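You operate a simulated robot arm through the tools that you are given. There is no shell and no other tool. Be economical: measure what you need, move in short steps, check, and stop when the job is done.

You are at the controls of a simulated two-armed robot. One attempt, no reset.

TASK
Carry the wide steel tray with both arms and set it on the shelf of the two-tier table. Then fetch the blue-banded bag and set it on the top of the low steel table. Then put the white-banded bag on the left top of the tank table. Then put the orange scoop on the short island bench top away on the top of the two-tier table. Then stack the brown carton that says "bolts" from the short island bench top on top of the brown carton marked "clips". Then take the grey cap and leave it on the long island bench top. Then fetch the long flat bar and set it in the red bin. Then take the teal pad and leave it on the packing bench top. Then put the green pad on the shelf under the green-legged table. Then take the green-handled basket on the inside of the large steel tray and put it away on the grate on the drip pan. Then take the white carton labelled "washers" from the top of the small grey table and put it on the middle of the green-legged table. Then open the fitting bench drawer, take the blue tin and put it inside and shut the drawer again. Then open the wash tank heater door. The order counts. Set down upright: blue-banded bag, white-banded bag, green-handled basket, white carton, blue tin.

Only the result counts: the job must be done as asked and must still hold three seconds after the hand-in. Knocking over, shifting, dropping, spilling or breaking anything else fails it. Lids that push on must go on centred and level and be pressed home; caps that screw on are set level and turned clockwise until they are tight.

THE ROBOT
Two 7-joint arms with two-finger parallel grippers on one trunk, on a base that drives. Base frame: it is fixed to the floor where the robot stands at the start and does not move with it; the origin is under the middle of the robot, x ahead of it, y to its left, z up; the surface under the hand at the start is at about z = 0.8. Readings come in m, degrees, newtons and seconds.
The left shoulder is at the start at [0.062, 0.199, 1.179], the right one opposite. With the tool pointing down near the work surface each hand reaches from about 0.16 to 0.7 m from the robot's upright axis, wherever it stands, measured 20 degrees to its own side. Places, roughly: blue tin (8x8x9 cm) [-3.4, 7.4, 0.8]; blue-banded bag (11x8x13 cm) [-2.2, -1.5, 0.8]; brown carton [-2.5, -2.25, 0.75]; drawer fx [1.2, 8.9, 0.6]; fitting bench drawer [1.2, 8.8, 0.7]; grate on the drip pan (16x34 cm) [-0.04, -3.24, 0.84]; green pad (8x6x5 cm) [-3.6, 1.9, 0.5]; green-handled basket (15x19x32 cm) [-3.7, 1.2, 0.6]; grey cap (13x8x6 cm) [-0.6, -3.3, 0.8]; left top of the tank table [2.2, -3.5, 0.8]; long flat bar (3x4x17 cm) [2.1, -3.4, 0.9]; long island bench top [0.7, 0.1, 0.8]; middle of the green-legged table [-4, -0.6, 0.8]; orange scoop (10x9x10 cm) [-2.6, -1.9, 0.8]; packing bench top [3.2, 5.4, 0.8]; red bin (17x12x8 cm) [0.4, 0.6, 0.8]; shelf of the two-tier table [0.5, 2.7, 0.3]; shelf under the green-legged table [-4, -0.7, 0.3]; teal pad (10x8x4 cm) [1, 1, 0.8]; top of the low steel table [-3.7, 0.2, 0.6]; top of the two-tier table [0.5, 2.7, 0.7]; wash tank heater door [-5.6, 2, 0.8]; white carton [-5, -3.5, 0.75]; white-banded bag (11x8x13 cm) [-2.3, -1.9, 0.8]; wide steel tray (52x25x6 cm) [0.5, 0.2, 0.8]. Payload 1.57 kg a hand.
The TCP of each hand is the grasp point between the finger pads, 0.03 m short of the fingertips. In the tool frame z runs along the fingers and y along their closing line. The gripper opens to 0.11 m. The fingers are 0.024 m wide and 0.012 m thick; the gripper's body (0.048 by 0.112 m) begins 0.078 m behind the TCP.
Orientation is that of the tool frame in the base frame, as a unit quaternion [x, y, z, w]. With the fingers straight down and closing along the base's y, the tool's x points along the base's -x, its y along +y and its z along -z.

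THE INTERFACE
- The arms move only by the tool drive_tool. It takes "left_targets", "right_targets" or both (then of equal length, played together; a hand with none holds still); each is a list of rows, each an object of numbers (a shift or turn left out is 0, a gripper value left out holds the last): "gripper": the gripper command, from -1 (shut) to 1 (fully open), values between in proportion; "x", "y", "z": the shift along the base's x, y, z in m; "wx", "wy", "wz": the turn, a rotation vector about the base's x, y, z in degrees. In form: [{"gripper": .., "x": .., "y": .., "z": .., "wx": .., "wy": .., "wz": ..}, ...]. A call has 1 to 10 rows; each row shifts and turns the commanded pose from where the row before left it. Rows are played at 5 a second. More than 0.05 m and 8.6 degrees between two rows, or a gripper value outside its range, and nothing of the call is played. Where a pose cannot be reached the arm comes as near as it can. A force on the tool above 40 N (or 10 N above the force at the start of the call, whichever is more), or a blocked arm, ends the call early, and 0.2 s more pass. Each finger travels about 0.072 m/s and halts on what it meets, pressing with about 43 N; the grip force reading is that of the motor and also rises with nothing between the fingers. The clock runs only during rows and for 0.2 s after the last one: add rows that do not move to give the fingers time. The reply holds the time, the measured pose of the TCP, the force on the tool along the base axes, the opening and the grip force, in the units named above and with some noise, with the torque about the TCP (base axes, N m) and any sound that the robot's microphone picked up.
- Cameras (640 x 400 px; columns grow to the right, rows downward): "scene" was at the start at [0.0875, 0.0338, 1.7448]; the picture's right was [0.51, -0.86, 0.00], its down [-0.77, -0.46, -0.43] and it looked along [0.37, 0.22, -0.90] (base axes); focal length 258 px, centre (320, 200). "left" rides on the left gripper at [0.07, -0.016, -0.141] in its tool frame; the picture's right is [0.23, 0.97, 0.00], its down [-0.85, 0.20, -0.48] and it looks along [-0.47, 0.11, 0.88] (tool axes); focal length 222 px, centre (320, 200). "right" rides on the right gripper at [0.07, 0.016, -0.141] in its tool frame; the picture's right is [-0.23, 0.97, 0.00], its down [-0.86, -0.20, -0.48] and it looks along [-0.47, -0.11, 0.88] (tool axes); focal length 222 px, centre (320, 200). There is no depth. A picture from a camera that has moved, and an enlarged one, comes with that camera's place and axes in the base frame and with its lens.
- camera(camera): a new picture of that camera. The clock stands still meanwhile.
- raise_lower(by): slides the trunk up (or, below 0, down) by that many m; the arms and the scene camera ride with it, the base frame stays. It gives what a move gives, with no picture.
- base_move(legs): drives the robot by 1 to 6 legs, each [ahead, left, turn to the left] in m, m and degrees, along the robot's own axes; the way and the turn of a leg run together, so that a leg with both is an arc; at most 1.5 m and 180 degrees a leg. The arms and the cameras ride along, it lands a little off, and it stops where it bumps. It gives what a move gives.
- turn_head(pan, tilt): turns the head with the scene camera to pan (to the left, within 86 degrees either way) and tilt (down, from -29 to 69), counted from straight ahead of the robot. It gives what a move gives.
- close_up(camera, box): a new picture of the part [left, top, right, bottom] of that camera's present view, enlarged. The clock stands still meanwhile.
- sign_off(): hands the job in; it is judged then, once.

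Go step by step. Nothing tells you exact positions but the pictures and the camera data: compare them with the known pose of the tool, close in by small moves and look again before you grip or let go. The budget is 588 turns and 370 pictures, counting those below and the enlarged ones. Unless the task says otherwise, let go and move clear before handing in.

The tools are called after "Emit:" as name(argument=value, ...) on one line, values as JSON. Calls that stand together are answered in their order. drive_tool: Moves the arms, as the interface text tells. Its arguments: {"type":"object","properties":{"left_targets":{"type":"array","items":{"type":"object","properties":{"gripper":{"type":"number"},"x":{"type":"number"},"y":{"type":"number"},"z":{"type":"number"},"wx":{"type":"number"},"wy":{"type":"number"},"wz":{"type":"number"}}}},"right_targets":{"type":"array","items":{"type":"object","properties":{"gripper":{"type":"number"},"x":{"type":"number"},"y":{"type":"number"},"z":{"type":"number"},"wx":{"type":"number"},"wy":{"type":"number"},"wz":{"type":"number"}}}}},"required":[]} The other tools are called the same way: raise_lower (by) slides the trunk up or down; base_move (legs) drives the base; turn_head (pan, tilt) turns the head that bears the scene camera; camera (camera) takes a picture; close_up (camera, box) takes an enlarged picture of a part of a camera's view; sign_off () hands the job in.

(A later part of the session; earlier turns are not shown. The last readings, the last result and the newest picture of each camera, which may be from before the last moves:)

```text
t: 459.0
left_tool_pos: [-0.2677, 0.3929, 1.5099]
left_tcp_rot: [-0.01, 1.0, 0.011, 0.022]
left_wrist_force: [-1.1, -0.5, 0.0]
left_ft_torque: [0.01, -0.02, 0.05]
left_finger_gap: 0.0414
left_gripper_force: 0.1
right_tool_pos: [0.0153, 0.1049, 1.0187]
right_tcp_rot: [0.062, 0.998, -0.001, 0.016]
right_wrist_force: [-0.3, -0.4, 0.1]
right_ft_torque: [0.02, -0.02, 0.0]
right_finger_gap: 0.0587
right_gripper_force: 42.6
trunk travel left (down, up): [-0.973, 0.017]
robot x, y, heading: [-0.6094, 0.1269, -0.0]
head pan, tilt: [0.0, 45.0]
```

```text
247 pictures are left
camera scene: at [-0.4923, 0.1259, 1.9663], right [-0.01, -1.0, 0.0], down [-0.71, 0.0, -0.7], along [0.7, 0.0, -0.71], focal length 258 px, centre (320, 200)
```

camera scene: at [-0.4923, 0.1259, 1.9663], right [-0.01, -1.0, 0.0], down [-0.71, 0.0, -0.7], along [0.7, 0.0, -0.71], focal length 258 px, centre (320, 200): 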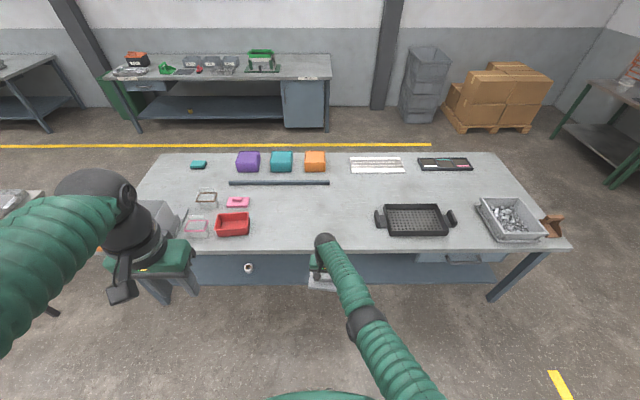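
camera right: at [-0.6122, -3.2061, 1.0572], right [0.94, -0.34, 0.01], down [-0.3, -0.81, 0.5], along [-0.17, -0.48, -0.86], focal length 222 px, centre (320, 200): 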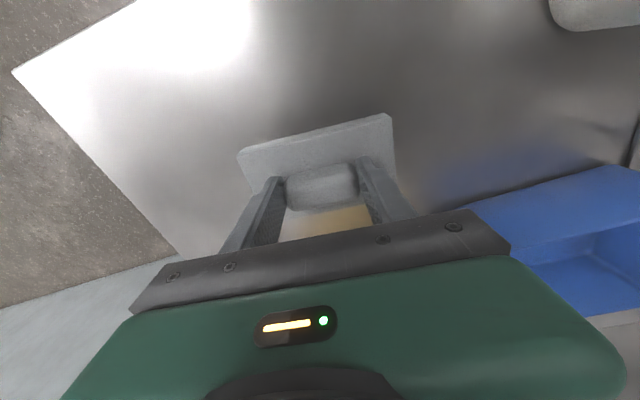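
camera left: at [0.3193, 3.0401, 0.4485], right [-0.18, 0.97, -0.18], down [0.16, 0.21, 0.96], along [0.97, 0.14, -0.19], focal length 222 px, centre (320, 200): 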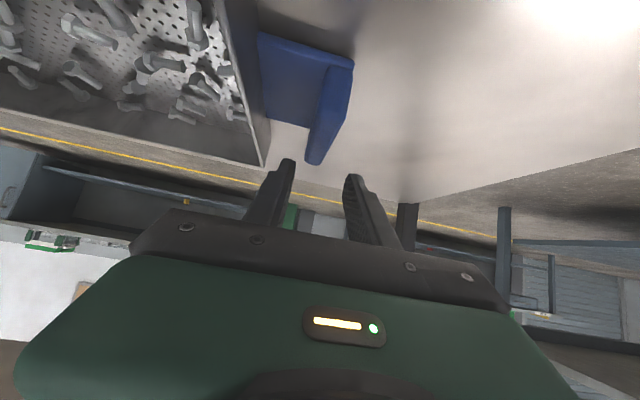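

Emit:
base_move(legs=[[0.43, 0.03, 0]])

Emit:
raise_lower(by=-0.148)

Emit:
raise_lower(by=-0.008)

```text
t: 461.7
left_tool_pos: [0.1626, 0.418, 1.5102]
left_tcp_rot: [-0.004, 1.0, 0.011, 0.022]
left_wrist_force: [-0.4, -0.4, 0.1]
left_ft_torque: [0.0, 0.0, -0.03]
left_finger_gap: 0.0414
left_gripper_force: 0.0
right_tool_pos: [0.4411, 0.1235, 1.0201]
right_tcp_rot: [0.067, 0.998, -0.003, 0.017]
right_wrist_force: [-0.3, -0.5, -0.3]
right_ft_torque: [-0.05, -0.01, 0.0]
right_finger_gap: 0.0588
right_gripper_force: 42.9
trunk travel left (down, up): [-0.973, 0.017]
robot x, y, heading: [-0.1752, 0.1515, -1.1]
head pan, tilt: [0.0, 45.0]
```

```text
t: 463.4
left_tool_pos: [0.1671, 0.4152, 1.3627]
left_tcp_rot: [-0.006, 1.0, 0.011, 0.023]
left_wrist_force: [-0.4, 0.9, -0.1]
left_ft_torque: [0.0, -0.02, 0.02]
left_finger_gap: 0.0413
left_gripper_force: 0.0
right_tool_pos: [0.4435, 0.1248, 0.8708]
right_tcp_rot: [0.068, 0.998, -0.002, 0.016]
right_wrist_force: [0.6, -1.1, -0.5]
right_ft_torque: [0.03, 0.03, 0.04]
right_finger_gap: 0.0585
right_gripper_force: 43.3
trunk travel left (down, up): [-0.825, 0.165]
robot x, y, heading: [-0.1813, 0.1521, -1.4]
head pan, tilt: [0.0, 45.0]
```

```text
t: 464.0
left_tool_pos: [0.1665, 0.417, 1.3537]
left_tcp_rot: [-0.005, 1.0, 0.01, 0.021]
left_wrist_force: [-0.3, 0.6, 0.2]
left_ft_torque: [0.0, -0.01, -0.01]
left_finger_gap: 0.0414
left_gripper_force: 0.1
right_tool_pos: [0.444, 0.124, 0.8619]
right_tcp_rot: [0.067, 0.998, -0.002, 0.016]
right_wrist_force: [0.2, -0.2, -0.6]
right_ft_torque: [-0.01, -0.02, -0.01]
right_finger_gap: 0.0585
right_gripper_force: 43.1
trunk travel left (down, up): [-0.817, 0.173]
robot x, y, heading: [-0.1823, 0.1542, -1.0]
head pan, tilt: [0.0, 45.0]
```

Emit:
raise_lower(by=-0.006)

Emit:
raise_lower(by=-0.003)

```text
t: 464.5
left_tool_pos: [0.1657, 0.4157, 1.3487]
left_tcp_rot: [-0.005, 1.0, 0.012, 0.023]
left_wrist_force: [-0.4, -0.8, 0.1]
left_ft_torque: [0.0, 0.0, 0.01]
left_finger_gap: 0.0416
left_gripper_force: 0.1
right_tool_pos: [0.4435, 0.1241, 0.8587]
right_tcp_rot: [0.067, 0.998, -0.002, 0.017]
right_wrist_force: [-0.8, -0.7, 11.9]
right_ft_torque: [0.29, 0.28, 0.02]
right_finger_gap: 0.0585
right_gripper_force: 43.0
trunk travel left (down, up): [-0.811, 0.179]
robot x, y, heading: [-0.1801, 0.1536, -1.1]
head pan, tilt: [0.0, 45.0]
```

```text
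t: 465.0
left_tool_pos: [0.1625, 0.4162, 1.3471]
left_tcp_rot: [-0.005, 1.0, 0.011, 0.024]
left_wrist_force: [0.5, -1.0, -0.4]
left_ft_torque: [0.0, 0.02, -0.01]
left_finger_gap: 0.041
left_gripper_force: 0.0
right_tool_pos: [0.4427, 0.124, 0.8583]
right_tcp_rot: [0.068, 0.997, -0.002, 0.02]
right_wrist_force: [2.8, -0.9, 32.5]
right_ft_torque: [0.06, 0.7, 0.09]
right_finger_gap: 0.0586
right_gripper_force: 43.0
trunk travel left (down, up): [-0.808, 0.182]
robot x, y, heading: [-0.1807, 0.1549, -1.1]
head pan, tilt: [0.0, 45.0]
```

Emit:
drive_tool(right_targets=[{"z": 0.002}, {"gripper": 0.3}, {"gripper": 0.8}, {}])

Emit:
raise_lower(by=0.18)

Emit:
camera(camera="right")

Emit:
turn_head(pan=20, tilt=55)

Emit:
camera(camera="scene")

```text
t: 466.0
left_tool_pos: [0.1651, 0.4166, 1.3444]
left_tcp_rot: [-0.004, 1.0, 0.011, 0.022]
left_wrist_force: [0.4, -0.8, 0.4]
left_ft_torque: [0.04, 0.01, 0.04]
left_finger_gap: 0.0415
left_gripper_force: 0.0
right_tool_pos: [0.4437, 0.1237, 0.8547]
right_tcp_rot: [0.066, 0.998, -0.003, 0.015]
right_wrist_force: [-0.2, 0.2, -0.1]
right_ft_torque: [0.02, -0.01, 0.02]
right_finger_gap: 0.099
right_gripper_force: 0.0
trunk travel left (down, up): [-0.808, 0.182]
robot x, y, heading: [-0.1799, 0.1525, -1.0]
head pan, tilt: [0.0, 45.0]
```

```text
t: 468.0
left_tool_pos: [0.1655, 0.4159, 1.5249]
left_tcp_rot: [-0.005, 1.0, 0.01, 0.022]
left_wrist_force: [0.2, -0.7, -0.8]
left_ft_torque: [0.0, -0.07, 0.01]
left_finger_gap: 0.0411
left_gripper_force: 0.1
right_tool_pos: [0.4444, 0.1247, 1.0344]
right_tcp_rot: [0.067, 0.998, -0.003, 0.015]
right_wrist_force: [0.1, -0.5, -0.3]
right_ft_torque: [0.0, -0.02, -0.02]
right_finger_gap: 0.0989
right_gripper_force: 0.0
trunk travel left (down, up): [-0.988, 0.002]
robot x, y, heading: [-0.1801, 0.1505, -1.2]
head pan, tilt: [0.0, 45.0]
```

```text
246 pictures are left
camera right: at [0.3737, 0.151, 1.1739], right [0.36, 0.93, 0.0], down [0.81, -0.31, 0.5], along [0.47, -0.18, -0.86], focal length 222 px, centre (320, 200)
```

right: 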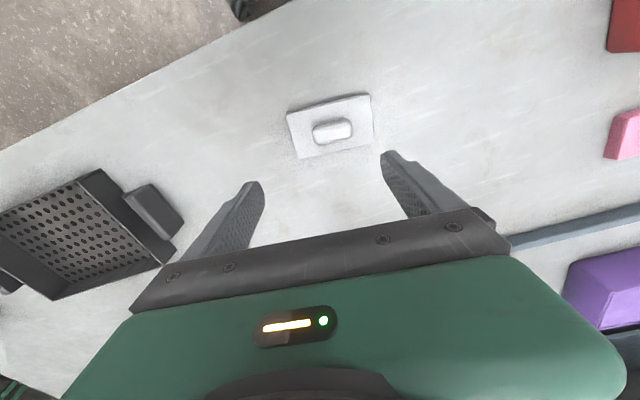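

```text
t: 468.9
left_tool_pos: [0.1653, 0.4166, 1.5251]
left_tcp_rot: [-0.005, 1.0, 0.01, 0.023]
left_wrist_force: [0.1, -0.1, 0.1]
left_ft_torque: [0.0, -0.03, -0.01]
left_finger_gap: 0.0413
left_gripper_force: 0.1
right_tool_pos: [0.4446, 0.125, 1.0346]
right_tcp_rot: [0.067, 0.998, -0.003, 0.015]
right_wrist_force: [0.6, -0.2, -0.5]
right_ft_torque: [0.01, -0.01, 0.02]
right_finger_gap: 0.0988
right_gripper_force: 0.0
trunk travel left (down, up): [-0.988, 0.002]
robot x, y, heading: [-0.1782, 0.1525, -1.0]
head pan, tilt: [20.0, 55.0]
```

```text
245 pictures are left
camera scene: at [-0.0754, 0.1766, 1.968], right [0.32, -0.95, 0.0], down [-0.78, -0.27, -0.57], along [0.54, 0.19, -0.82], focal length 258 px, centre (320, 200)
```

scene: 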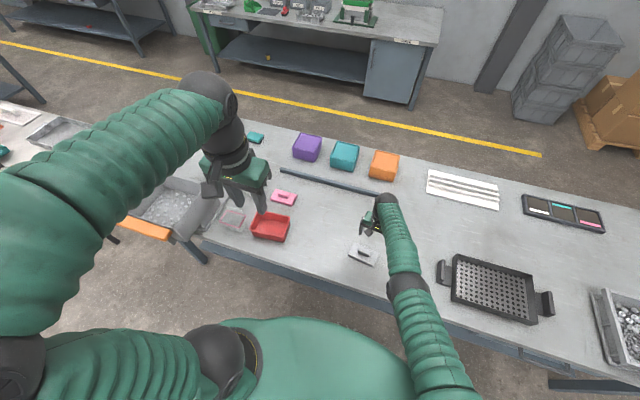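

Cap placed. Now to the tank table for the long flat bar.

Emit:
base_move(legs=[[-0.45, 0, 1], [0, -0.97, 0], [0, -0.97, 0], [0, 0, -90], [0, 1.35, 0], [0, 1.35, 0]])

Emit:
turn_head(pan=0, tilt=40)

Emit:
camera(camera="scene")

```text
t: 497.3
left_tool_pos: [2.3994, -1.957, 1.5253]
left_tcp_rot: [0.675, 0.737, -0.007, 0.025]
left_wrist_force: [-0.3, 0.9, 0.5]
left_ft_torque: [-0.03, 0.02, -0.01]
left_finger_gap: 0.0414
left_gripper_force: 0.1
right_tool_pos: [2.1308, -2.258, 1.0342]
right_tcp_rot: [0.726, 0.687, -0.011, 0.009]
right_wrist_force: [0.3, -0.3, 0.6]
right_ft_torque: [0.0, -0.03, 0.01]
right_finger_gap: 0.0988
right_gripper_force: 0.0
trunk travel left (down, up): [-0.988, 0.002]
robot x, y, heading: [2.1133, -1.6331, -86.5]
head pan, tilt: [20.0, 55.0]
```

```text
t: 498.1
left_tool_pos: [2.4018, -1.9549, 1.5259]
left_tcp_rot: [0.675, 0.737, -0.007, 0.024]
left_wrist_force: [0.8, 1.1, 0.2]
left_ft_torque: [-0.02, -0.01, 0.01]
left_finger_gap: 0.0411
left_gripper_force: 0.1
right_tool_pos: [2.1328, -2.2577, 1.0356]
right_tcp_rot: [0.727, 0.686, -0.012, 0.01]
right_wrist_force: [0.2, 0.1, -0.1]
right_ft_torque: [0.01, 0.02, 0.0]
right_finger_gap: 0.0988
right_gripper_force: 0.0
trunk travel left (down, up): [-0.988, 0.002]
robot x, y, heading: [2.1106, -1.633, -86.6]
head pan, tilt: [0.0, 40.0]
```

```text
244 pictures are left
camera scene: at [2.1229, -1.7526, 1.9886], right [-1.0, -0.06, 0.0], down [-0.04, 0.64, -0.76], along [0.05, -0.76, -0.64], focal length 258 px, centre (320, 200)
```

scene: 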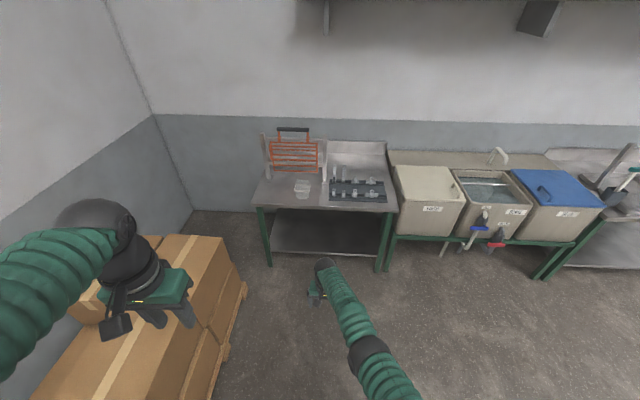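

Emit:
base_move(legs=[[0, 0, -3.4], [0.85, 0.0, 0]])

Emit:
camera(camera="scene")

Emit:
camera(camera="right")

```text
t: 503.1
left_tool_pos: [2.4005, -2.82, 1.5262]
left_tcp_rot: [0.689, 0.725, -0.008, 0.024]
left_wrist_force: [0.2, -0.5, 0.4]
left_ft_torque: [0.02, 0.01, -0.02]
left_finger_gap: 0.041
left_gripper_force: 0.1
right_tool_pos: [2.12, -3.111, 1.0357]
right_tcp_rot: [0.739, 0.673, -0.012, 0.01]
right_wrist_force: [0.0, 0.3, 0.2]
right_ft_torque: [-0.03, -0.01, -0.01]
right_finger_gap: 0.0991
right_gripper_force: 0.0
trunk travel left (down, up): [-0.988, 0.002]
robot x, y, heading: [2.1231, -2.488, -88.7]
head pan, tilt: [0.0, 40.0]
```

```text
243 pictures are left
camera scene: at [2.1294, -2.6054, 1.9889], right [-1.0, -0.02, 0.0], down [-0.02, 0.64, -0.77], along [0.02, -0.77, -0.64], focal length 258 px, centre (320, 200)
```

scene: 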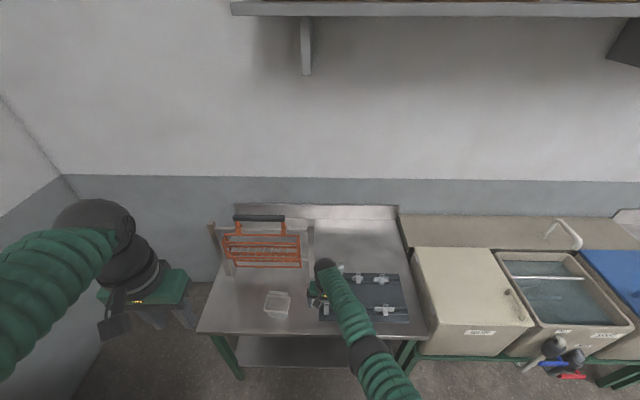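

```text
242 pictures are left
camera right: at [2.1445, -3.0391, 1.175], right [0.95, -0.32, 0.0], down [-0.28, -0.82, 0.51], along [-0.16, -0.48, -0.86], focal length 222 px, centre (320, 200)
```

right: 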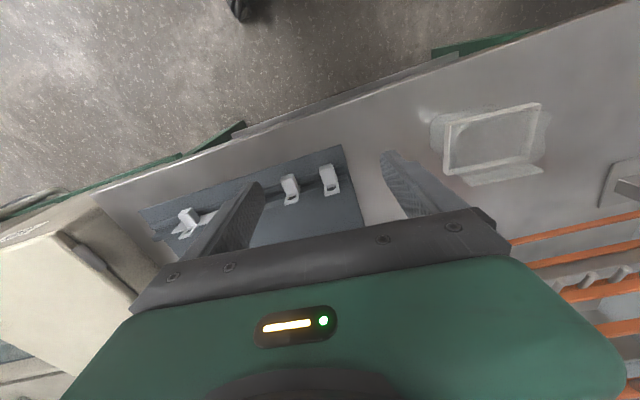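

Emit:
drive_tool(right_targets=[{"x": -0.04}, {"x": -0.04}, {"x": -0.04}, {"x": -0.04}, {"x": -0.04}, {"x": -0.04}])

Emit:
close_up(camera="scene", box=[200, 200, 430, 340])

Emit:
camera(camera="right")

```text
t: 504.5
left_tool_pos: [2.3981, -2.8199, 1.5265]
left_tcp_rot: [0.689, 0.725, -0.008, 0.025]
left_wrist_force: [-0.4, -1.0, 0.6]
left_ft_torque: [0.03, 0.0, -0.04]
left_finger_gap: 0.0414
left_gripper_force: 0.0
right_tool_pos: [1.8844, -3.141, 1.0247]
right_tcp_rot: [0.739, 0.673, -0.011, 0.011]
right_wrist_force: [0.0, 0.4, -0.4]
right_ft_torque: [-0.01, -0.03, -0.01]
right_finger_gap: 0.0989
right_gripper_force: 0.0
right hand out of reach, approached as far as the arm can: row 1, 2, 3, 4
trunk travel left (down, up): [-0.988, 0.002]
robot x, y, heading: [2.1227, -2.489, -88.6]
head pan, tilt: [0.0, 40.0]
```

```text
2.78 times, centred on (315, 270) of scene
camera zoom: at [2.1253, -2.6083, 1.9887], right [-1.0, -0.02, 0.0], down [-0.01, 0.64, -0.76], along [0.02, -0.76, -0.64], focal length 717 px, centre (334, 5)
```

zoom: 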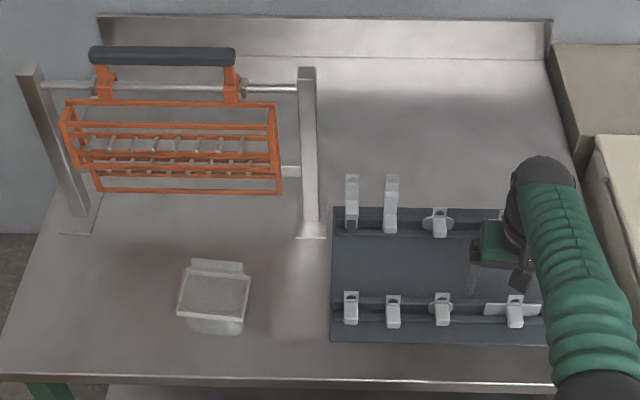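

```text
240 pictures are left
camera right: at [1.9082, -3.0687, 1.1629], right [0.95, -0.32, 0.01], down [-0.28, -0.82, 0.5], along [-0.15, -0.48, -0.86], focal length 222 px, centre (320, 200)
```

right: 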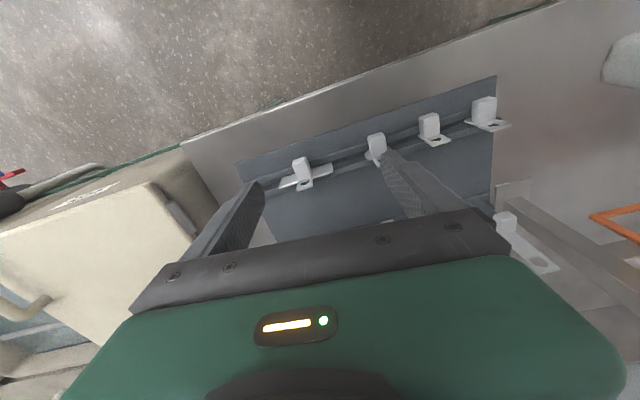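

Emit:
close_up(camera="scene", box=[310, 255, 390, 325])

```text
5.71 times, centred on (350, 290) of scene
camera zoom: at [2.1253, -2.6083, 1.9887], right [-1.0, -0.02, 0.0], down [-0.01, 0.64, -0.76], along [0.02, -0.76, -0.64], focal length 1472 px, centre (149, -314)
```

zoom: 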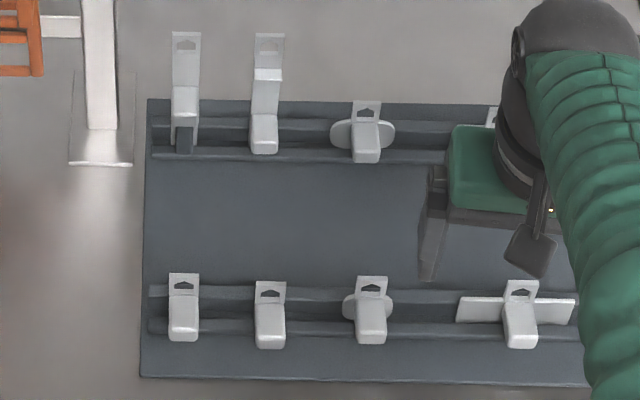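

The long flat bar is the back-left one at about (2.117,-3.36), top z≈.965. I turn the hand to close along y (camera side away from the rack post) before moving over it.

Emit:
drive_tool(right_targets=[{"wz": 8.6, "x": 0.023, "y": 0.01, "gripper": -0.1}, {"wz": 8.6, "x": 0.023, "y": 0.01}, {"wz": 8.6, "x": 0.023}, {"wz": 8.6, "x": 0.023}, {"wz": 8.6, "x": 0.023}, {"wz": 8.6, "x": 0.023}, {"wz": 8.6, "x": 0.023}, {"wz": 8.6, "x": 0.023}, {"wz": 8.6, "x": 0.023}, {"wz": 8.6, "x": 0.023}])

Emit:
drive_tool(right_targets=[{"wz": 5, "z": 0.02}, {"wz": 4.5, "z": 0.02}, {}])

Emit:
base_move(legs=[[0.17, 0, -1.3]])

Emit:
camera(camera="right")

Emit:
turn_head(pan=0, tilt=50)

Emit:
camera(camera="scene")

```text
t: 506.7
left_tool_pos: [2.3998, -2.82, 1.5261]
left_tcp_rot: [0.689, 0.724, -0.008, 0.024]
left_wrist_force: [0.7, 0.4, 0.3]
left_ft_torque: [-0.01, -0.02, -0.01]
left_finger_gap: 0.0411
left_gripper_force: 0.0
right_tool_pos: [2.1092, -3.1128, 1.0281]
right_tcp_rot: [0.08, 0.997, -0.001, 0.014]
right_wrist_force: [0.3, 0.6, 0.4]
right_ft_torque: [0.01, 0.06, 0.01]
right_finger_gap: 0.0497
right_gripper_force: 0.1
right hand out of reach, approached as far as the arm can: row 1, 2, 6, 7, 8, 9, 10
trunk travel left (down, up): [-0.988, 0.002]
robot x, y, heading: [2.1212, -2.491, -88.6]
head pan, tilt: [0.0, 40.0]
```

```text
t: 507.5
left_tool_pos: [2.4005, -2.8198, 1.5262]
left_tcp_rot: [0.689, 0.724, -0.009, 0.024]
left_wrist_force: [0.0, 0.3, -0.1]
left_ft_torque: [-0.03, 0.01, -0.01]
left_finger_gap: 0.0415
left_gripper_force: 0.1
right_tool_pos: [2.1099, -3.1234, 1.0659]
right_tcp_rot: [-0.002, 1.0, 0.002, 0.016]
right_wrist_force: [-0.4, 0.4, -0.1]
right_ft_torque: [0.01, 0.0, 0.02]
right_finger_gap: 0.0494
right_gripper_force: 0.0
right hand out of reach, approached as far as the arm can: row 1, 2
trunk travel left (down, up): [-0.988, 0.002]
robot x, y, heading: [2.1202, -2.4887, -88.5]
head pan, tilt: [0.0, 40.0]
```

```text
t: 508.9
left_tool_pos: [2.3971, -2.9855, 1.5282]
left_tcp_rot: [0.695, 0.719, -0.01, 0.025]
left_wrist_force: [1.1, 0.0, 0.0]
left_ft_torque: [-0.02, -0.01, -0.01]
left_finger_gap: 0.0413
left_gripper_force: 0.1
right_tool_pos: [2.1027, -3.2842, 1.0687]
right_tcp_rot: [0.007, 1.0, -0.001, 0.016]
right_wrist_force: [-0.2, 0.6, -0.1]
right_ft_torque: [-0.05, 0.04, 0.01]
right_finger_gap: 0.0496
right_gripper_force: 0.0
trunk travel left (down, up): [-0.988, 0.002]
robot x, y, heading: [2.1262, -2.6545, -89.9]
head pan, tilt: [0.0, 40.0]
```

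```text
238 pictures are left
camera right: at [2.0286, -3.2656, 1.2069], right [0.24, 0.97, 0.0], down [0.84, -0.21, 0.5], along [0.49, -0.12, -0.86], focal length 222 px, centre (320, 200)
```

right: 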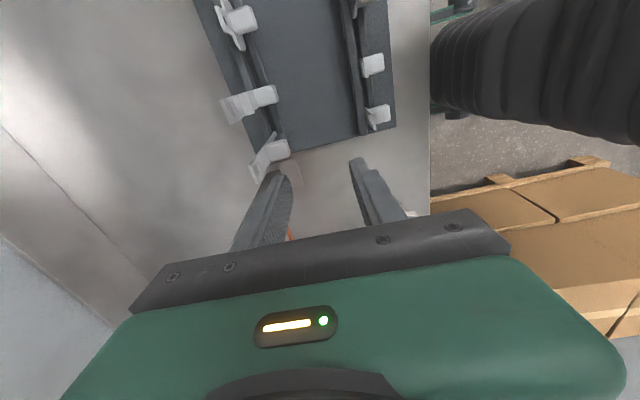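

```text
t: 509.7
left_tool_pos: [2.3971, -2.9859, 1.5278]
left_tcp_rot: [0.695, 0.718, -0.011, 0.025]
left_wrist_force: [0.3, 0.5, 0.3]
left_ft_torque: [-0.04, 0.03, -0.01]
left_finger_gap: 0.0414
left_gripper_force: 0.1
right_tool_pos: [2.1021, -3.2855, 1.066]
right_tcp_rot: [0.008, 1.0, 0.0, 0.015]
right_wrist_force: [-0.7, 1.3, -0.5]
right_ft_torque: [-0.01, 0.0, 0.01]
right_finger_gap: 0.0495
right_gripper_force: 0.1
trunk travel left (down, up): [-0.988, 0.002]
robot x, y, heading: [2.1257, -2.6536, -89.7]
head pan, tilt: [0.0, 50.0]
```

```text
237 pictures are left
camera scene: at [2.1294, -2.7621, 1.9749], right [-1.0, -0.01, 0.0], down [-0.01, 0.77, -0.64], along [0.0, -0.64, -0.77], focal length 258 px, centre (320, 200)
```

scene: 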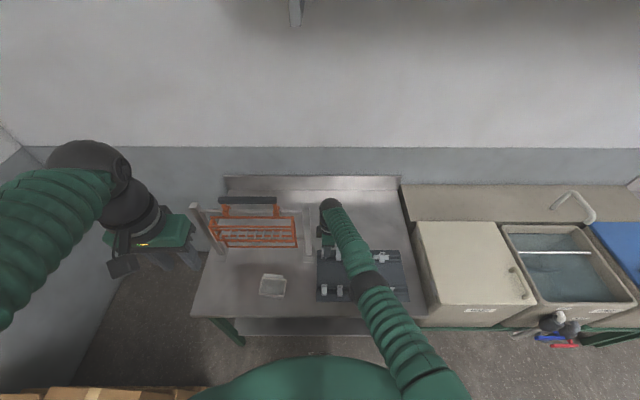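

Emit:
close_up(camera="right", box=[190, 60, 350, 190])

```text
3.08 times, centred on (270, 125) of right
camera zoom: at [2.0287, -3.2681, 1.2054], right [0.24, 0.97, 0.01], down [0.84, -0.21, 0.5], along [0.49, -0.12, -0.86], focal length 684 px, centre (474, 431)
```

zoom: 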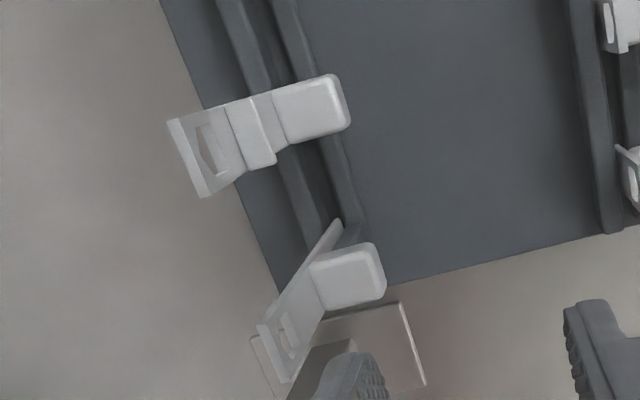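

Emit:
base_move(legs=[[0.08, 0.012, 0]])

Emit:
raise_lower(by=-0.06)

Emit:
camera(camera="right")

Emit:
close_up(camera="scene", box=[270, 170, 400, 300])

```text
t: 510.7
left_tool_pos: [2.4063, -3.054, 1.5307]
left_tcp_rot: [0.695, 0.718, -0.013, 0.029]
left_wrist_force: [0.7, 1.0, 0.5]
left_ft_torque: [-0.05, 0.0, -0.01]
left_finger_gap: 0.0413
left_gripper_force: 0.0
right_tool_pos: [2.1129, -3.3609, 1.0753]
right_tcp_rot: [0.007, 1.0, -0.009, 0.018]
right_wrist_force: [0.4, -0.5, -0.7]
right_ft_torque: [0.0, -0.03, 0.03]
right_finger_gap: 0.0494
right_gripper_force: 0.1
trunk travel left (down, up): [-0.988, 0.002]
robot x, y, heading: [2.1351, -2.7353, -89.5]
head pan, tilt: [0.0, 50.0]
```

```text
t: 511.7
left_tool_pos: [2.4038, -3.0721, 1.4662]
left_tcp_rot: [0.696, 0.718, -0.007, 0.025]
left_wrist_force: [0.8, -0.2, -1.3]
left_ft_torque: [0.02, 0.0, 0.02]
left_finger_gap: 0.0415
left_gripper_force: 0.1
right_tool_pos: [2.1113, -3.3752, 1.0084]
right_tcp_rot: [0.008, 1.0, -0.004, 0.018]
right_wrist_force: [-1.3, -0.2, -0.5]
right_ft_torque: [0.03, -0.01, 0.03]
right_finger_gap: 0.0496
right_gripper_force: 0.0
trunk travel left (down, up): [-0.928, 0.062]
robot x, y, heading: [2.1389, -2.7361, -89.5]
head pan, tilt: [0.0, 50.0]
```

```text
235 pictures are left
camera right: at [2.0375, -3.3555, 1.1464], right [0.24, 0.97, 0.0], down [0.83, -0.21, 0.51], along [0.5, -0.12, -0.86], focal length 222 px, centre (320, 200)
```

right: 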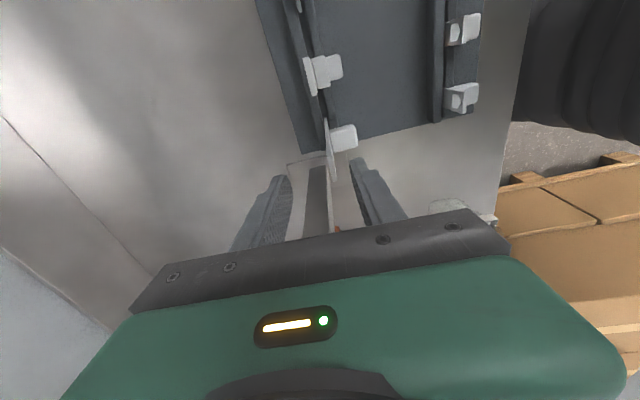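

```text
3.08 times, centred on (335, 235) of scene
camera zoom: at [2.1391, -2.8498, 1.9144], right [-1.0, -0.01, 0.0], down [0.0, 0.77, -0.64], along [0.0, -0.64, -0.77], focal length 793 px, centre (274, 92)
```

zoom: 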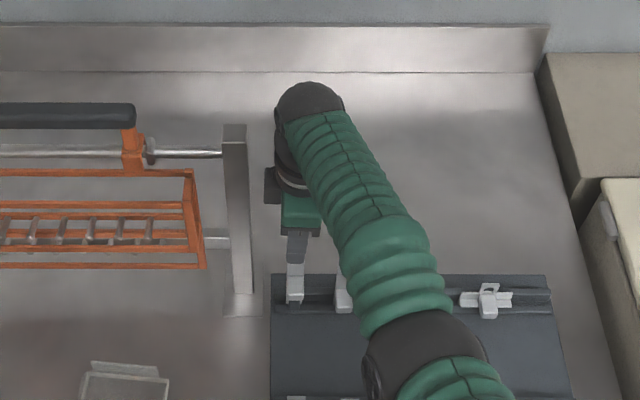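

Emit:
drive_tool(right_targets=[{"y": 0.01}, {}])

Emit:
raise_lower(by=-0.05)

Emit:
camera(camera="right")

```text
t: 512.3
left_tool_pos: [2.4096, -3.0693, 1.467]
left_tcp_rot: [0.695, 0.719, -0.011, 0.025]
left_wrist_force: [0.8, 0.0, 0.4]
left_ft_torque: [0.01, -0.03, -0.02]
left_finger_gap: 0.0414
left_gripper_force: 0.0
right_tool_pos: [2.1154, -3.3731, 1.0098]
right_tcp_rot: [0.007, 1.0, -0.006, 0.016]
right_wrist_force: [-0.3, -1.1, 0.0]
right_ft_torque: [-0.01, -0.01, 0.0]
right_finger_gap: 0.0496
right_gripper_force: 0.1
right hand out of reach, approached as far as the arm can: row 1
trunk travel left (down, up): [-0.928, 0.062]
robot x, y, heading: [2.139, -2.7372, -89.7]
head pan, tilt: [0.0, 50.0]
```

```text
t: 513.3
left_tool_pos: [2.4084, -3.0705, 1.4175]
left_tcp_rot: [0.695, 0.718, -0.009, 0.024]
left_wrist_force: [-0.1, -0.1, -0.2]
left_ft_torque: [-0.01, -0.03, 0.0]
left_finger_gap: 0.0413
left_gripper_force: 0.0
right_tool_pos: [2.1136, -3.3719, 0.957]
right_tcp_rot: [0.006, 1.0, -0.003, 0.016]
right_wrist_force: [0.6, -0.4, -0.8]
right_ft_torque: [0.01, 0.02, 0.01]
right_finger_gap: 0.0496
right_gripper_force: 0.1
trunk travel left (down, up): [-0.878, 0.112]
robot x, y, heading: [2.1369, -2.7396, -89.5]
head pan, tilt: [0.0, 50.0]
```

```text
233 pictures are left
camera right: at [2.0409, -3.3541, 1.0962], right [0.24, 0.97, 0.0], down [0.84, -0.21, 0.51], along [0.49, -0.12, -0.86], focal length 222 px, centre (320, 200)
```

right: 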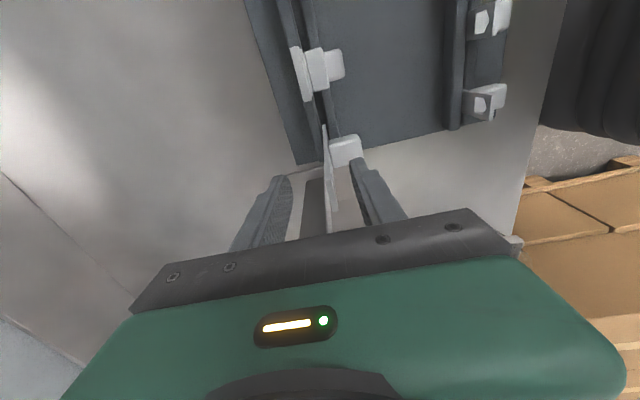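

Emit:
base_move(legs=[[-0.009, 0, 0]])

Emit:
raise_lower(by=-0.022)

Emit:
camera(camera="right")

```text
t: 514.0
left_tool_pos: [2.4079, -3.0641, 1.4174]
left_tcp_rot: [0.695, 0.718, -0.009, 0.025]
left_wrist_force: [-0.1, -0.3, 0.1]
left_ft_torque: [0.01, -0.01, -0.01]
left_finger_gap: 0.0413
left_gripper_force: 0.0
right_tool_pos: [2.1143, -3.3645, 0.9565]
right_tcp_rot: [0.008, 1.0, -0.004, 0.017]
right_wrist_force: [-0.5, -0.1, 0.5]
right_ft_torque: [0.03, -0.04, -0.01]
right_finger_gap: 0.0493
right_gripper_force: 0.0
trunk travel left (down, up): [-0.878, 0.112]
robot x, y, heading: [2.1356, -2.7269, -89.9]
head pan, tilt: [0.0, 50.0]
```

```text
t: 514.7
left_tool_pos: [2.407, -3.0614, 1.3949]
left_tcp_rot: [0.695, 0.719, -0.009, 0.025]
left_wrist_force: [-0.2, -0.1, 1.0]
left_ft_torque: [0.03, 0.01, -0.02]
left_finger_gap: 0.0415
left_gripper_force: 0.1
right_tool_pos: [2.1138, -3.3626, 0.9354]
right_tcp_rot: [0.007, 1.0, -0.002, 0.016]
right_wrist_force: [0.1, -0.3, 0.0]
right_ft_torque: [0.04, 0.02, -0.01]
right_finger_gap: 0.0497
right_gripper_force: 0.0
trunk travel left (down, up): [-0.856, 0.134]
robot x, y, heading: [2.1395, -2.728, -89.4]
head pan, tilt: [0.0, 50.0]
```

```text
232 pictures are left
camera right: at [2.0399, -3.3447, 1.0735], right [0.24, 0.97, 0.0], down [0.84, -0.21, 0.51], along [0.49, -0.12, -0.86], focal length 222 px, centre (320, 200)
```

right: 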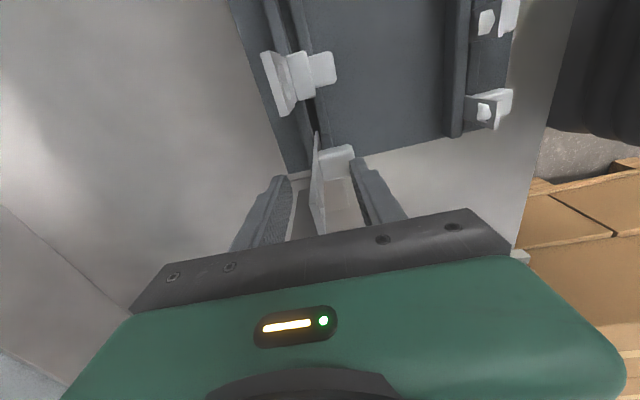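

Plate is well centred between the fingers. Grip and lift.

Emit:
drive_tool(right_targets=[{"gripper": -0.6}, {"gripper": -1}, {}, {}])

Emit:
raise_lower(by=0.13)

Emit:
camera(camera="right")

Emit:
camera(camera="scene")

```text
t: 515.7
left_tool_pos: [2.4066, -3.0605, 1.3946]
left_tcp_rot: [0.695, 0.719, -0.009, 0.026]
left_wrist_force: [-0.1, 0.3, -0.6]
left_ft_torque: [0.01, -0.03, 0.01]
left_finger_gap: 0.0416
left_gripper_force: 0.1
right_tool_pos: [2.1136, -3.3618, 0.935]
right_tcp_rot: [0.007, 1.0, -0.002, 0.017]
right_wrist_force: [-0.1, 0.7, 1.7]
right_ft_torque: [0.02, 0.03, 0.01]
right_finger_gap: 0.0037
right_gripper_force: 24.8
trunk travel left (down, up): [-0.856, 0.134]
robot x, y, heading: [2.1332, -2.726, -89.7]
head pan, tilt: [0.0, 50.0]
```

```text
t: 517.3
left_tool_pos: [2.408, -3.0598, 1.5255]
left_tcp_rot: [0.695, 0.719, -0.009, 0.026]
left_wrist_force: [0.0, 0.4, -0.1]
left_ft_torque: [-0.01, 0.0, -0.02]
left_finger_gap: 0.0416
left_gripper_force: 0.2
right_tool_pos: [2.1143, -3.3628, 1.0648]
right_tcp_rot: [0.007, 1.0, -0.002, 0.017]
right_wrist_force: [-0.7, -0.8, -0.6]
right_ft_torque: [0.0, 0.01, 0.0]
right_finger_gap: 0.0039
right_gripper_force: 24.2
trunk travel left (down, up): [-0.986, 0.004]
robot x, y, heading: [2.1382, -2.7253, -89.6]
head pan, tilt: [0.0, 50.0]
```

```text
231 pictures are left
camera right: at [2.0401, -3.3438, 1.2036], right [0.24, 0.97, 0.0], down [0.84, -0.21, 0.51], along [0.49, -0.12, -0.86], focal length 222 px, centre (320, 200)
```

right: 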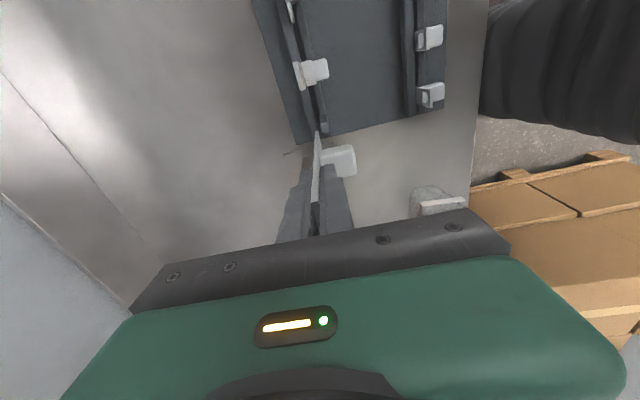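

```text
230 pictures are left
camera scene: at [2.1416, -2.8389, 1.9725], right [-1.0, -0.01, 0.0], down [-0.01, 0.77, -0.64], along [0.0, -0.64, -0.77], focal length 258 px, centre (320, 200)
```

scene: 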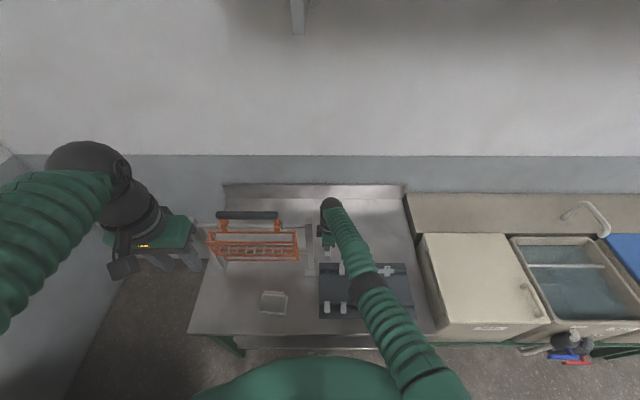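

Emit:
drive_tool(right_targets=[{"z": 0.03}, {"z": 0.03}, {}])

Emit:
base_move(legs=[[-0.9, 0, 0]])

Emit:
camera(camera="right")

```text
t: 518.1
left_tool_pos: [2.4058, -3.0603, 1.5258]
left_tcp_rot: [0.695, 0.718, -0.008, 0.025]
left_wrist_force: [0.1, -0.4, 0.2]
left_ft_torque: [-0.01, 0.02, 0.03]
left_finger_gap: 0.0413
left_gripper_force: 0.0
right_tool_pos: [2.1171, -3.3796, 1.124]
right_tcp_rot: [0.008, 1.0, -0.004, 0.018]
right_wrist_force: [-1.1, 0.2, -0.5]
right_ft_torque: [0.04, 0.01, 0.0]
right_finger_gap: 0.0038
right_gripper_force: 24.8
right hand out of reach, approached as far as the arm can: row 1, 2
trunk travel left (down, up): [-0.986, 0.004]
robot x, y, heading: [2.1365, -2.73, -89.6]
head pan, tilt: [0.0, 50.0]
```

```text
t: 522.7
left_tool_pos: [2.3987, -2.1693, 1.5244]
left_tcp_rot: [0.688, 0.725, -0.01, 0.025]
left_wrist_force: [-0.6, 0.0, 0.4]
left_ft_torque: [-0.02, 0.0, -0.02]
left_finger_gap: 0.0414
left_gripper_force: 0.1
right_tool_pos: [2.1165, -2.4934, 1.1215]
right_tcp_rot: [-0.003, 1.0, -0.002, 0.018]
right_wrist_force: [-0.7, 0.0, -1.6]
right_ft_torque: [0.0, -0.04, 0.0]
right_finger_gap: 0.004
right_gripper_force: 24.7
trunk travel left (down, up): [-0.986, 0.004]
robot x, y, heading: [2.1202, -1.8401, -88.5]
head pan, tilt: [0.0, 50.0]
```

```text
229 pictures are left
camera right: at [2.0414, -2.4753, 1.2605], right [0.22, 0.97, 0.0], down [0.84, -0.19, 0.51], along [0.5, -0.11, -0.86], focal length 222 px, centre (320, 200)
```

right: 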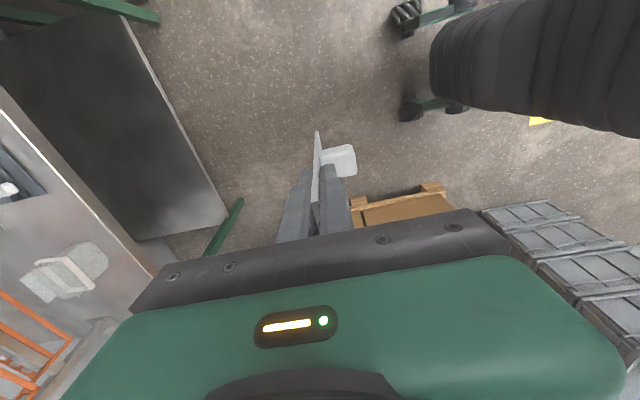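

Bar held. I return to the long bench, west side, at the red bin.

Emit:
base_move(legs=[[0, -1.38, 0], [0, -1.38, 0], [0, 0, 89], [0, 1.2, 0], [0, 1.2, 0]])

Emit:
turn_head(pan=0, tilt=45)

Emit:
camera(camera="scene")

```text
t: 551.2
left_tool_pos: [-0.3197, 0.8089, 1.526]
left_tcp_rot: [-0.034, 0.999, 0.013, 0.025]
left_wrist_force: [-0.5, 0.5, -0.8]
left_ft_torque: [-0.03, -0.01, -0.05]
left_finger_gap: 0.0415
left_gripper_force: 0.1
right_tool_pos: [0.0106, 0.5319, 1.1222]
right_tcp_rot: [0.714, -0.7, -0.011, -0.016]
right_wrist_force: [-0.1, 0.3, -1.3]
right_ft_torque: [-0.01, -0.01, -0.02]
right_finger_gap: 0.004
right_gripper_force: 24.6
trunk travel left (down, up): [-0.986, 0.004]
robot x, y, heading: [-0.6417, 0.53, 2.6]
head pan, tilt: [0.0, 50.0]
```

```text
t: 551.8
left_tool_pos: [-0.3219, 0.8138, 1.5257]
left_tcp_rot: [-0.035, 0.999, 0.012, 0.026]
left_wrist_force: [0.6, 0.6, 0.3]
left_ft_torque: [0.01, 0.02, 0.02]
left_finger_gap: 0.0414
left_gripper_force: 0.0
right_tool_pos: [0.0104, 0.5348, 1.1244]
right_tcp_rot: [0.714, -0.7, -0.009, -0.015]
right_wrist_force: [0.7, -0.1, -0.8]
right_ft_torque: [-0.01, -0.02, 0.03]
right_finger_gap: 0.0039
right_gripper_force: 24.8
trunk travel left (down, up): [-0.986, 0.004]
robot x, y, heading: [-0.6409, 0.5296, 2.6]
head pan, tilt: [0.0, 45.0]
```

```text
228 pictures are left
camera scene: at [-0.5234, 0.5387, 1.9794], right [0.04, -1.0, 0.0], down [-0.71, -0.03, -0.71], along [0.7, 0.03, -0.71], focal length 258 px, centre (320, 200)
```

scene: 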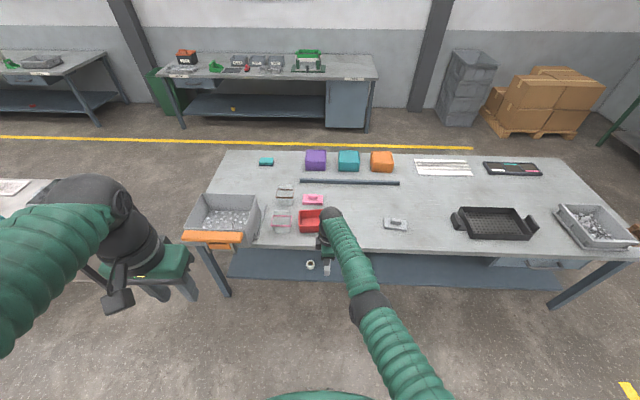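

Emit:
base_move(legs=[[0, 0.02, -2.7], [0.38, 0, 0]])

Emit:
turn_head(pan=0, tilt=58)

Emit:
camera(camera="scene")

Emit:
camera(camera="right")

```text
t: 554.6
left_tool_pos: [0.0572, 0.8152, 1.5278]
left_tcp_rot: [-0.012, 0.999, 0.013, 0.028]
left_wrist_force: [0.4, 0.3, -1.1]
left_ft_torque: [-0.01, 0.01, 0.01]
left_finger_gap: 0.0411
left_gripper_force: 0.0
right_tool_pos: [0.3791, 0.523, 1.1254]
right_tcp_rot: [-0.699, 0.715, 0.008, 0.016]
right_wrist_force: [-0.5, 0.0, -0.5]
right_ft_torque: [-0.04, 0.04, 0.03]
right_finger_gap: 0.0038
right_gripper_force: 24.3
trunk travel left (down, up): [-0.986, 0.004]
robot x, y, heading: [-0.2703, 0.5493, -0.2]
head pan, tilt: [0.0, 45.0]
```

```text
t: 555.4
left_tool_pos: [0.0583, 0.8183, 1.5261]
left_tcp_rot: [-0.013, 1.0, 0.011, 0.026]
left_wrist_force: [0.1, 1.2, -0.4]
left_ft_torque: [-0.02, -0.01, -0.01]
left_finger_gap: 0.0412
left_gripper_force: 0.1
right_tool_pos: [0.3766, 0.5256, 1.1205]
right_tcp_rot: [-0.7, 0.714, 0.011, 0.01]
right_wrist_force: [0.2, 0.0, -0.1]
right_ft_torque: [0.01, -0.03, -0.01]
right_finger_gap: 0.0038
right_gripper_force: 25.1
trunk travel left (down, up): [-0.986, 0.004]
robot x, y, heading: [-0.2717, 0.5469, -0.0]
head pan, tilt: [0.0, 58.0]
```

```text
227 pictures are left
camera scene: at [-0.1663, 0.5579, 1.9625], right [0.0, -1.0, 0.0], down [-0.85, 0.0, -0.53], along [0.53, 0.0, -0.85], focal length 258 px, centre (320, 200)
```

scene: 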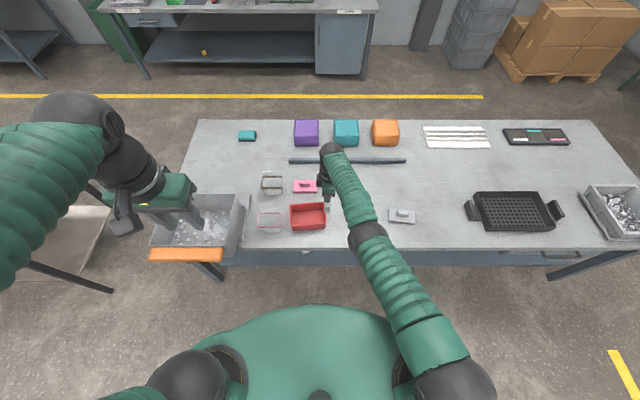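

```text
226 pictures are left
camera right: at [0.3598, 0.4538, 1.2598], right [-0.97, 0.25, 0.01], down [0.22, 0.84, 0.5], along [0.12, 0.49, -0.86], focal length 222 px, centre (320, 200)
```

right: 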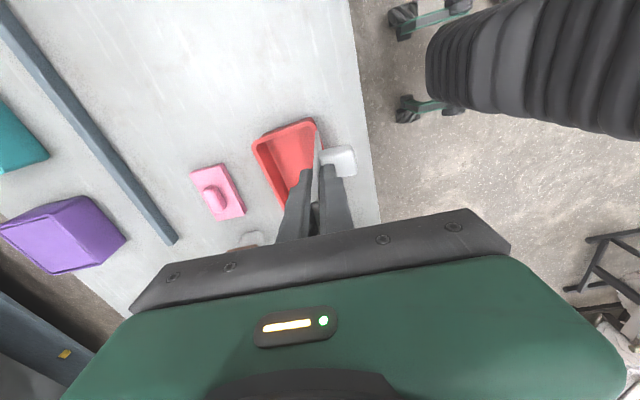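

Red bin rim: x .355–.486, y .53–.70. I tilt the bar about x so it can lie along the bin's length.

Emit:
drive_tool(right_targets=[{"wx": 8.4}, {"wx": 8.4}, {"wx": 8.4}, {"wx": 8.4}, {"wx": 8.4}, {"wx": 8.4}, {}])

Emit:
camera(camera="scene")

```text
t: 557.0
left_tool_pos: [0.0588, 0.8106, 1.5293]
left_tcp_rot: [-0.013, 0.999, 0.013, 0.026]
left_wrist_force: [-0.4, -0.8, 0.2]
left_ft_torque: [-0.02, 0.01, 0.0]
left_finger_gap: 0.0413
left_gripper_force: 0.0
right_tool_pos: [0.3734, 0.5164, 1.1244]
right_tcp_rot: [-0.627, 0.646, 0.306, 0.309]
right_wrist_force: [0.6, 0.5, -1.3]
right_ft_torque: [0.02, -0.04, 0.0]
right_finger_gap: 0.0039
right_gripper_force: 24.8
right hand out of reach, approached as far as the arm can: row 1, 2, 5, 6
trunk travel left (down, up): [-0.986, 0.004]
robot x, y, heading: [-0.27, 0.5498, -0.0]
head pan, tilt: [0.0, 58.0]
```

```text
225 pictures are left
camera scene: at [-0.1652, 0.5462, 1.9624], right [0.0, -1.0, 0.0], down [-0.85, 0.0, -0.53], along [0.53, 0.0, -0.85], focal length 258 px, centre (320, 200)
```

scene: 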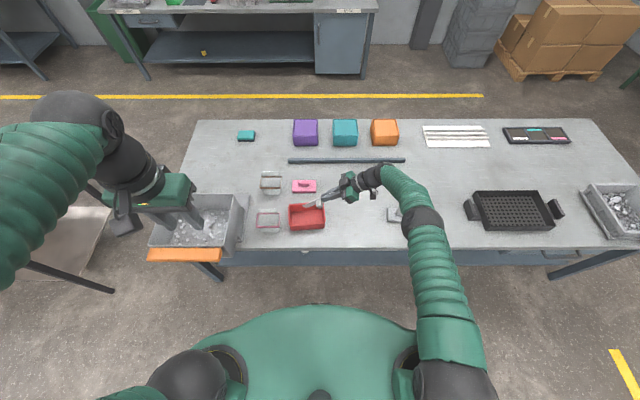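

Emit:
base_move(legs=[[0.06, 0.05, 0]])

Emit:
raise_lower(by=-0.13)

Emit:
camera(camera="scene")

Emit:
camera(camera="right")

```text
t: 558.0
left_tool_pos: [0.1053, 0.8479, 1.5333]
left_tcp_rot: [-0.011, 0.999, 0.017, 0.031]
left_wrist_force: [0.7, -0.3, 0.7]
left_ft_torque: [-0.01, -0.05, -0.01]
left_finger_gap: 0.0413
left_gripper_force: 0.0
right_tool_pos: [0.4222, 0.556, 1.131]
right_tcp_rot: [-0.628, 0.643, 0.306, 0.313]
right_wrist_force: [0.3, -1.7, -0.4]
right_ft_torque: [-0.03, 0.01, 0.0]
right_finger_gap: 0.0038
right_gripper_force: 25.2
trunk travel left (down, up): [-0.986, 0.004]
robot x, y, heading: [-0.2117, 0.5992, -0.2]
head pan, tilt: [0.0, 58.0]
```

```text
t: 559.6
left_tool_pos: [0.1168, 0.8654, 1.3974]
left_tcp_rot: [-0.012, 0.999, 0.012, 0.029]
left_wrist_force: [-0.2, 0.4, 0.8]
left_ft_torque: [-0.03, -0.07, 0.01]
left_finger_gap: 0.0414
left_gripper_force: 0.1
right_tool_pos: [0.4309, 0.5693, 0.9968]
right_tcp_rot: [-0.628, 0.646, 0.305, 0.307]
right_wrist_force: [-0.8, 0.4, -0.3]
right_ft_torque: [-0.08, -0.04, -0.04]
right_finger_gap: 0.0038
right_gripper_force: 24.9
trunk travel left (down, up): [-0.856, 0.134]
robot x, y, heading: [-0.2128, 0.5993, 0.4]
head pan, tilt: [0.0, 58.0]
```

```text
224 pictures are left
camera scene: at [-0.1067, 0.6158, 1.8325], right [0.0, -1.0, 0.01], down [-0.85, -0.01, -0.53], along [0.53, -0.01, -0.85], focal length 258 px, centre (320, 200)
```

scene: 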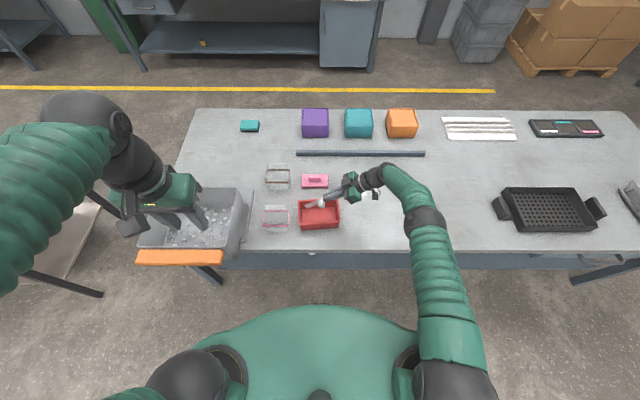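

```text
223 pictures are left
camera right: at [0.412, 0.4173, 1.0305], right [-0.97, 0.17, 0.18], down [0.21, 0.16, 0.96], along [0.13, 0.97, -0.19], focal length 222 px, centre (320, 200)
```

right: 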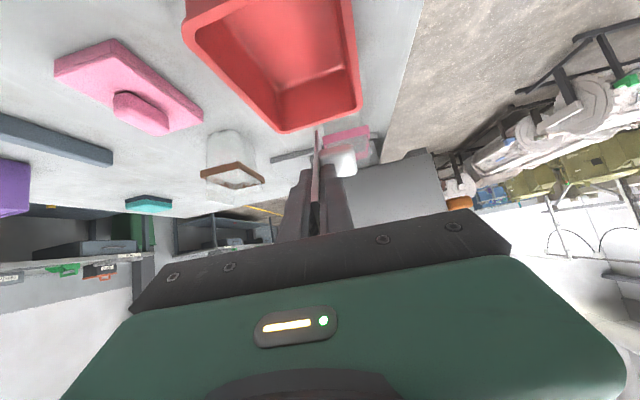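

Emit:
close_up(camera="scene", box=[280, 160, 400, 240])

```text
5.00 times, centred on (340, 200) of scene
camera zoom: at [-0.1067, 0.6158, 1.8325], right [0.0, -1.0, 0.01], down [-0.85, -0.01, -0.53], along [0.53, -0.01, -0.85], focal length 1288 px, centre (220, 200)
```

zoom: 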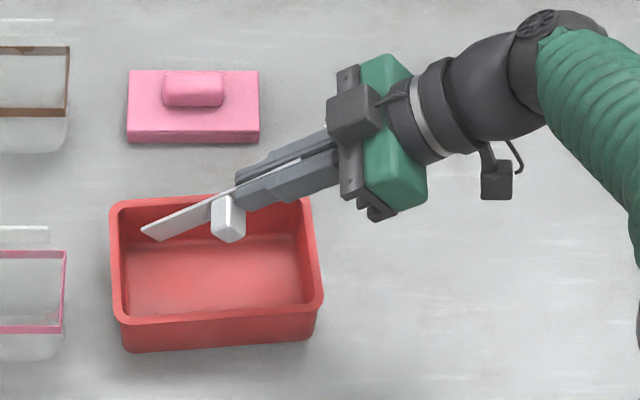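

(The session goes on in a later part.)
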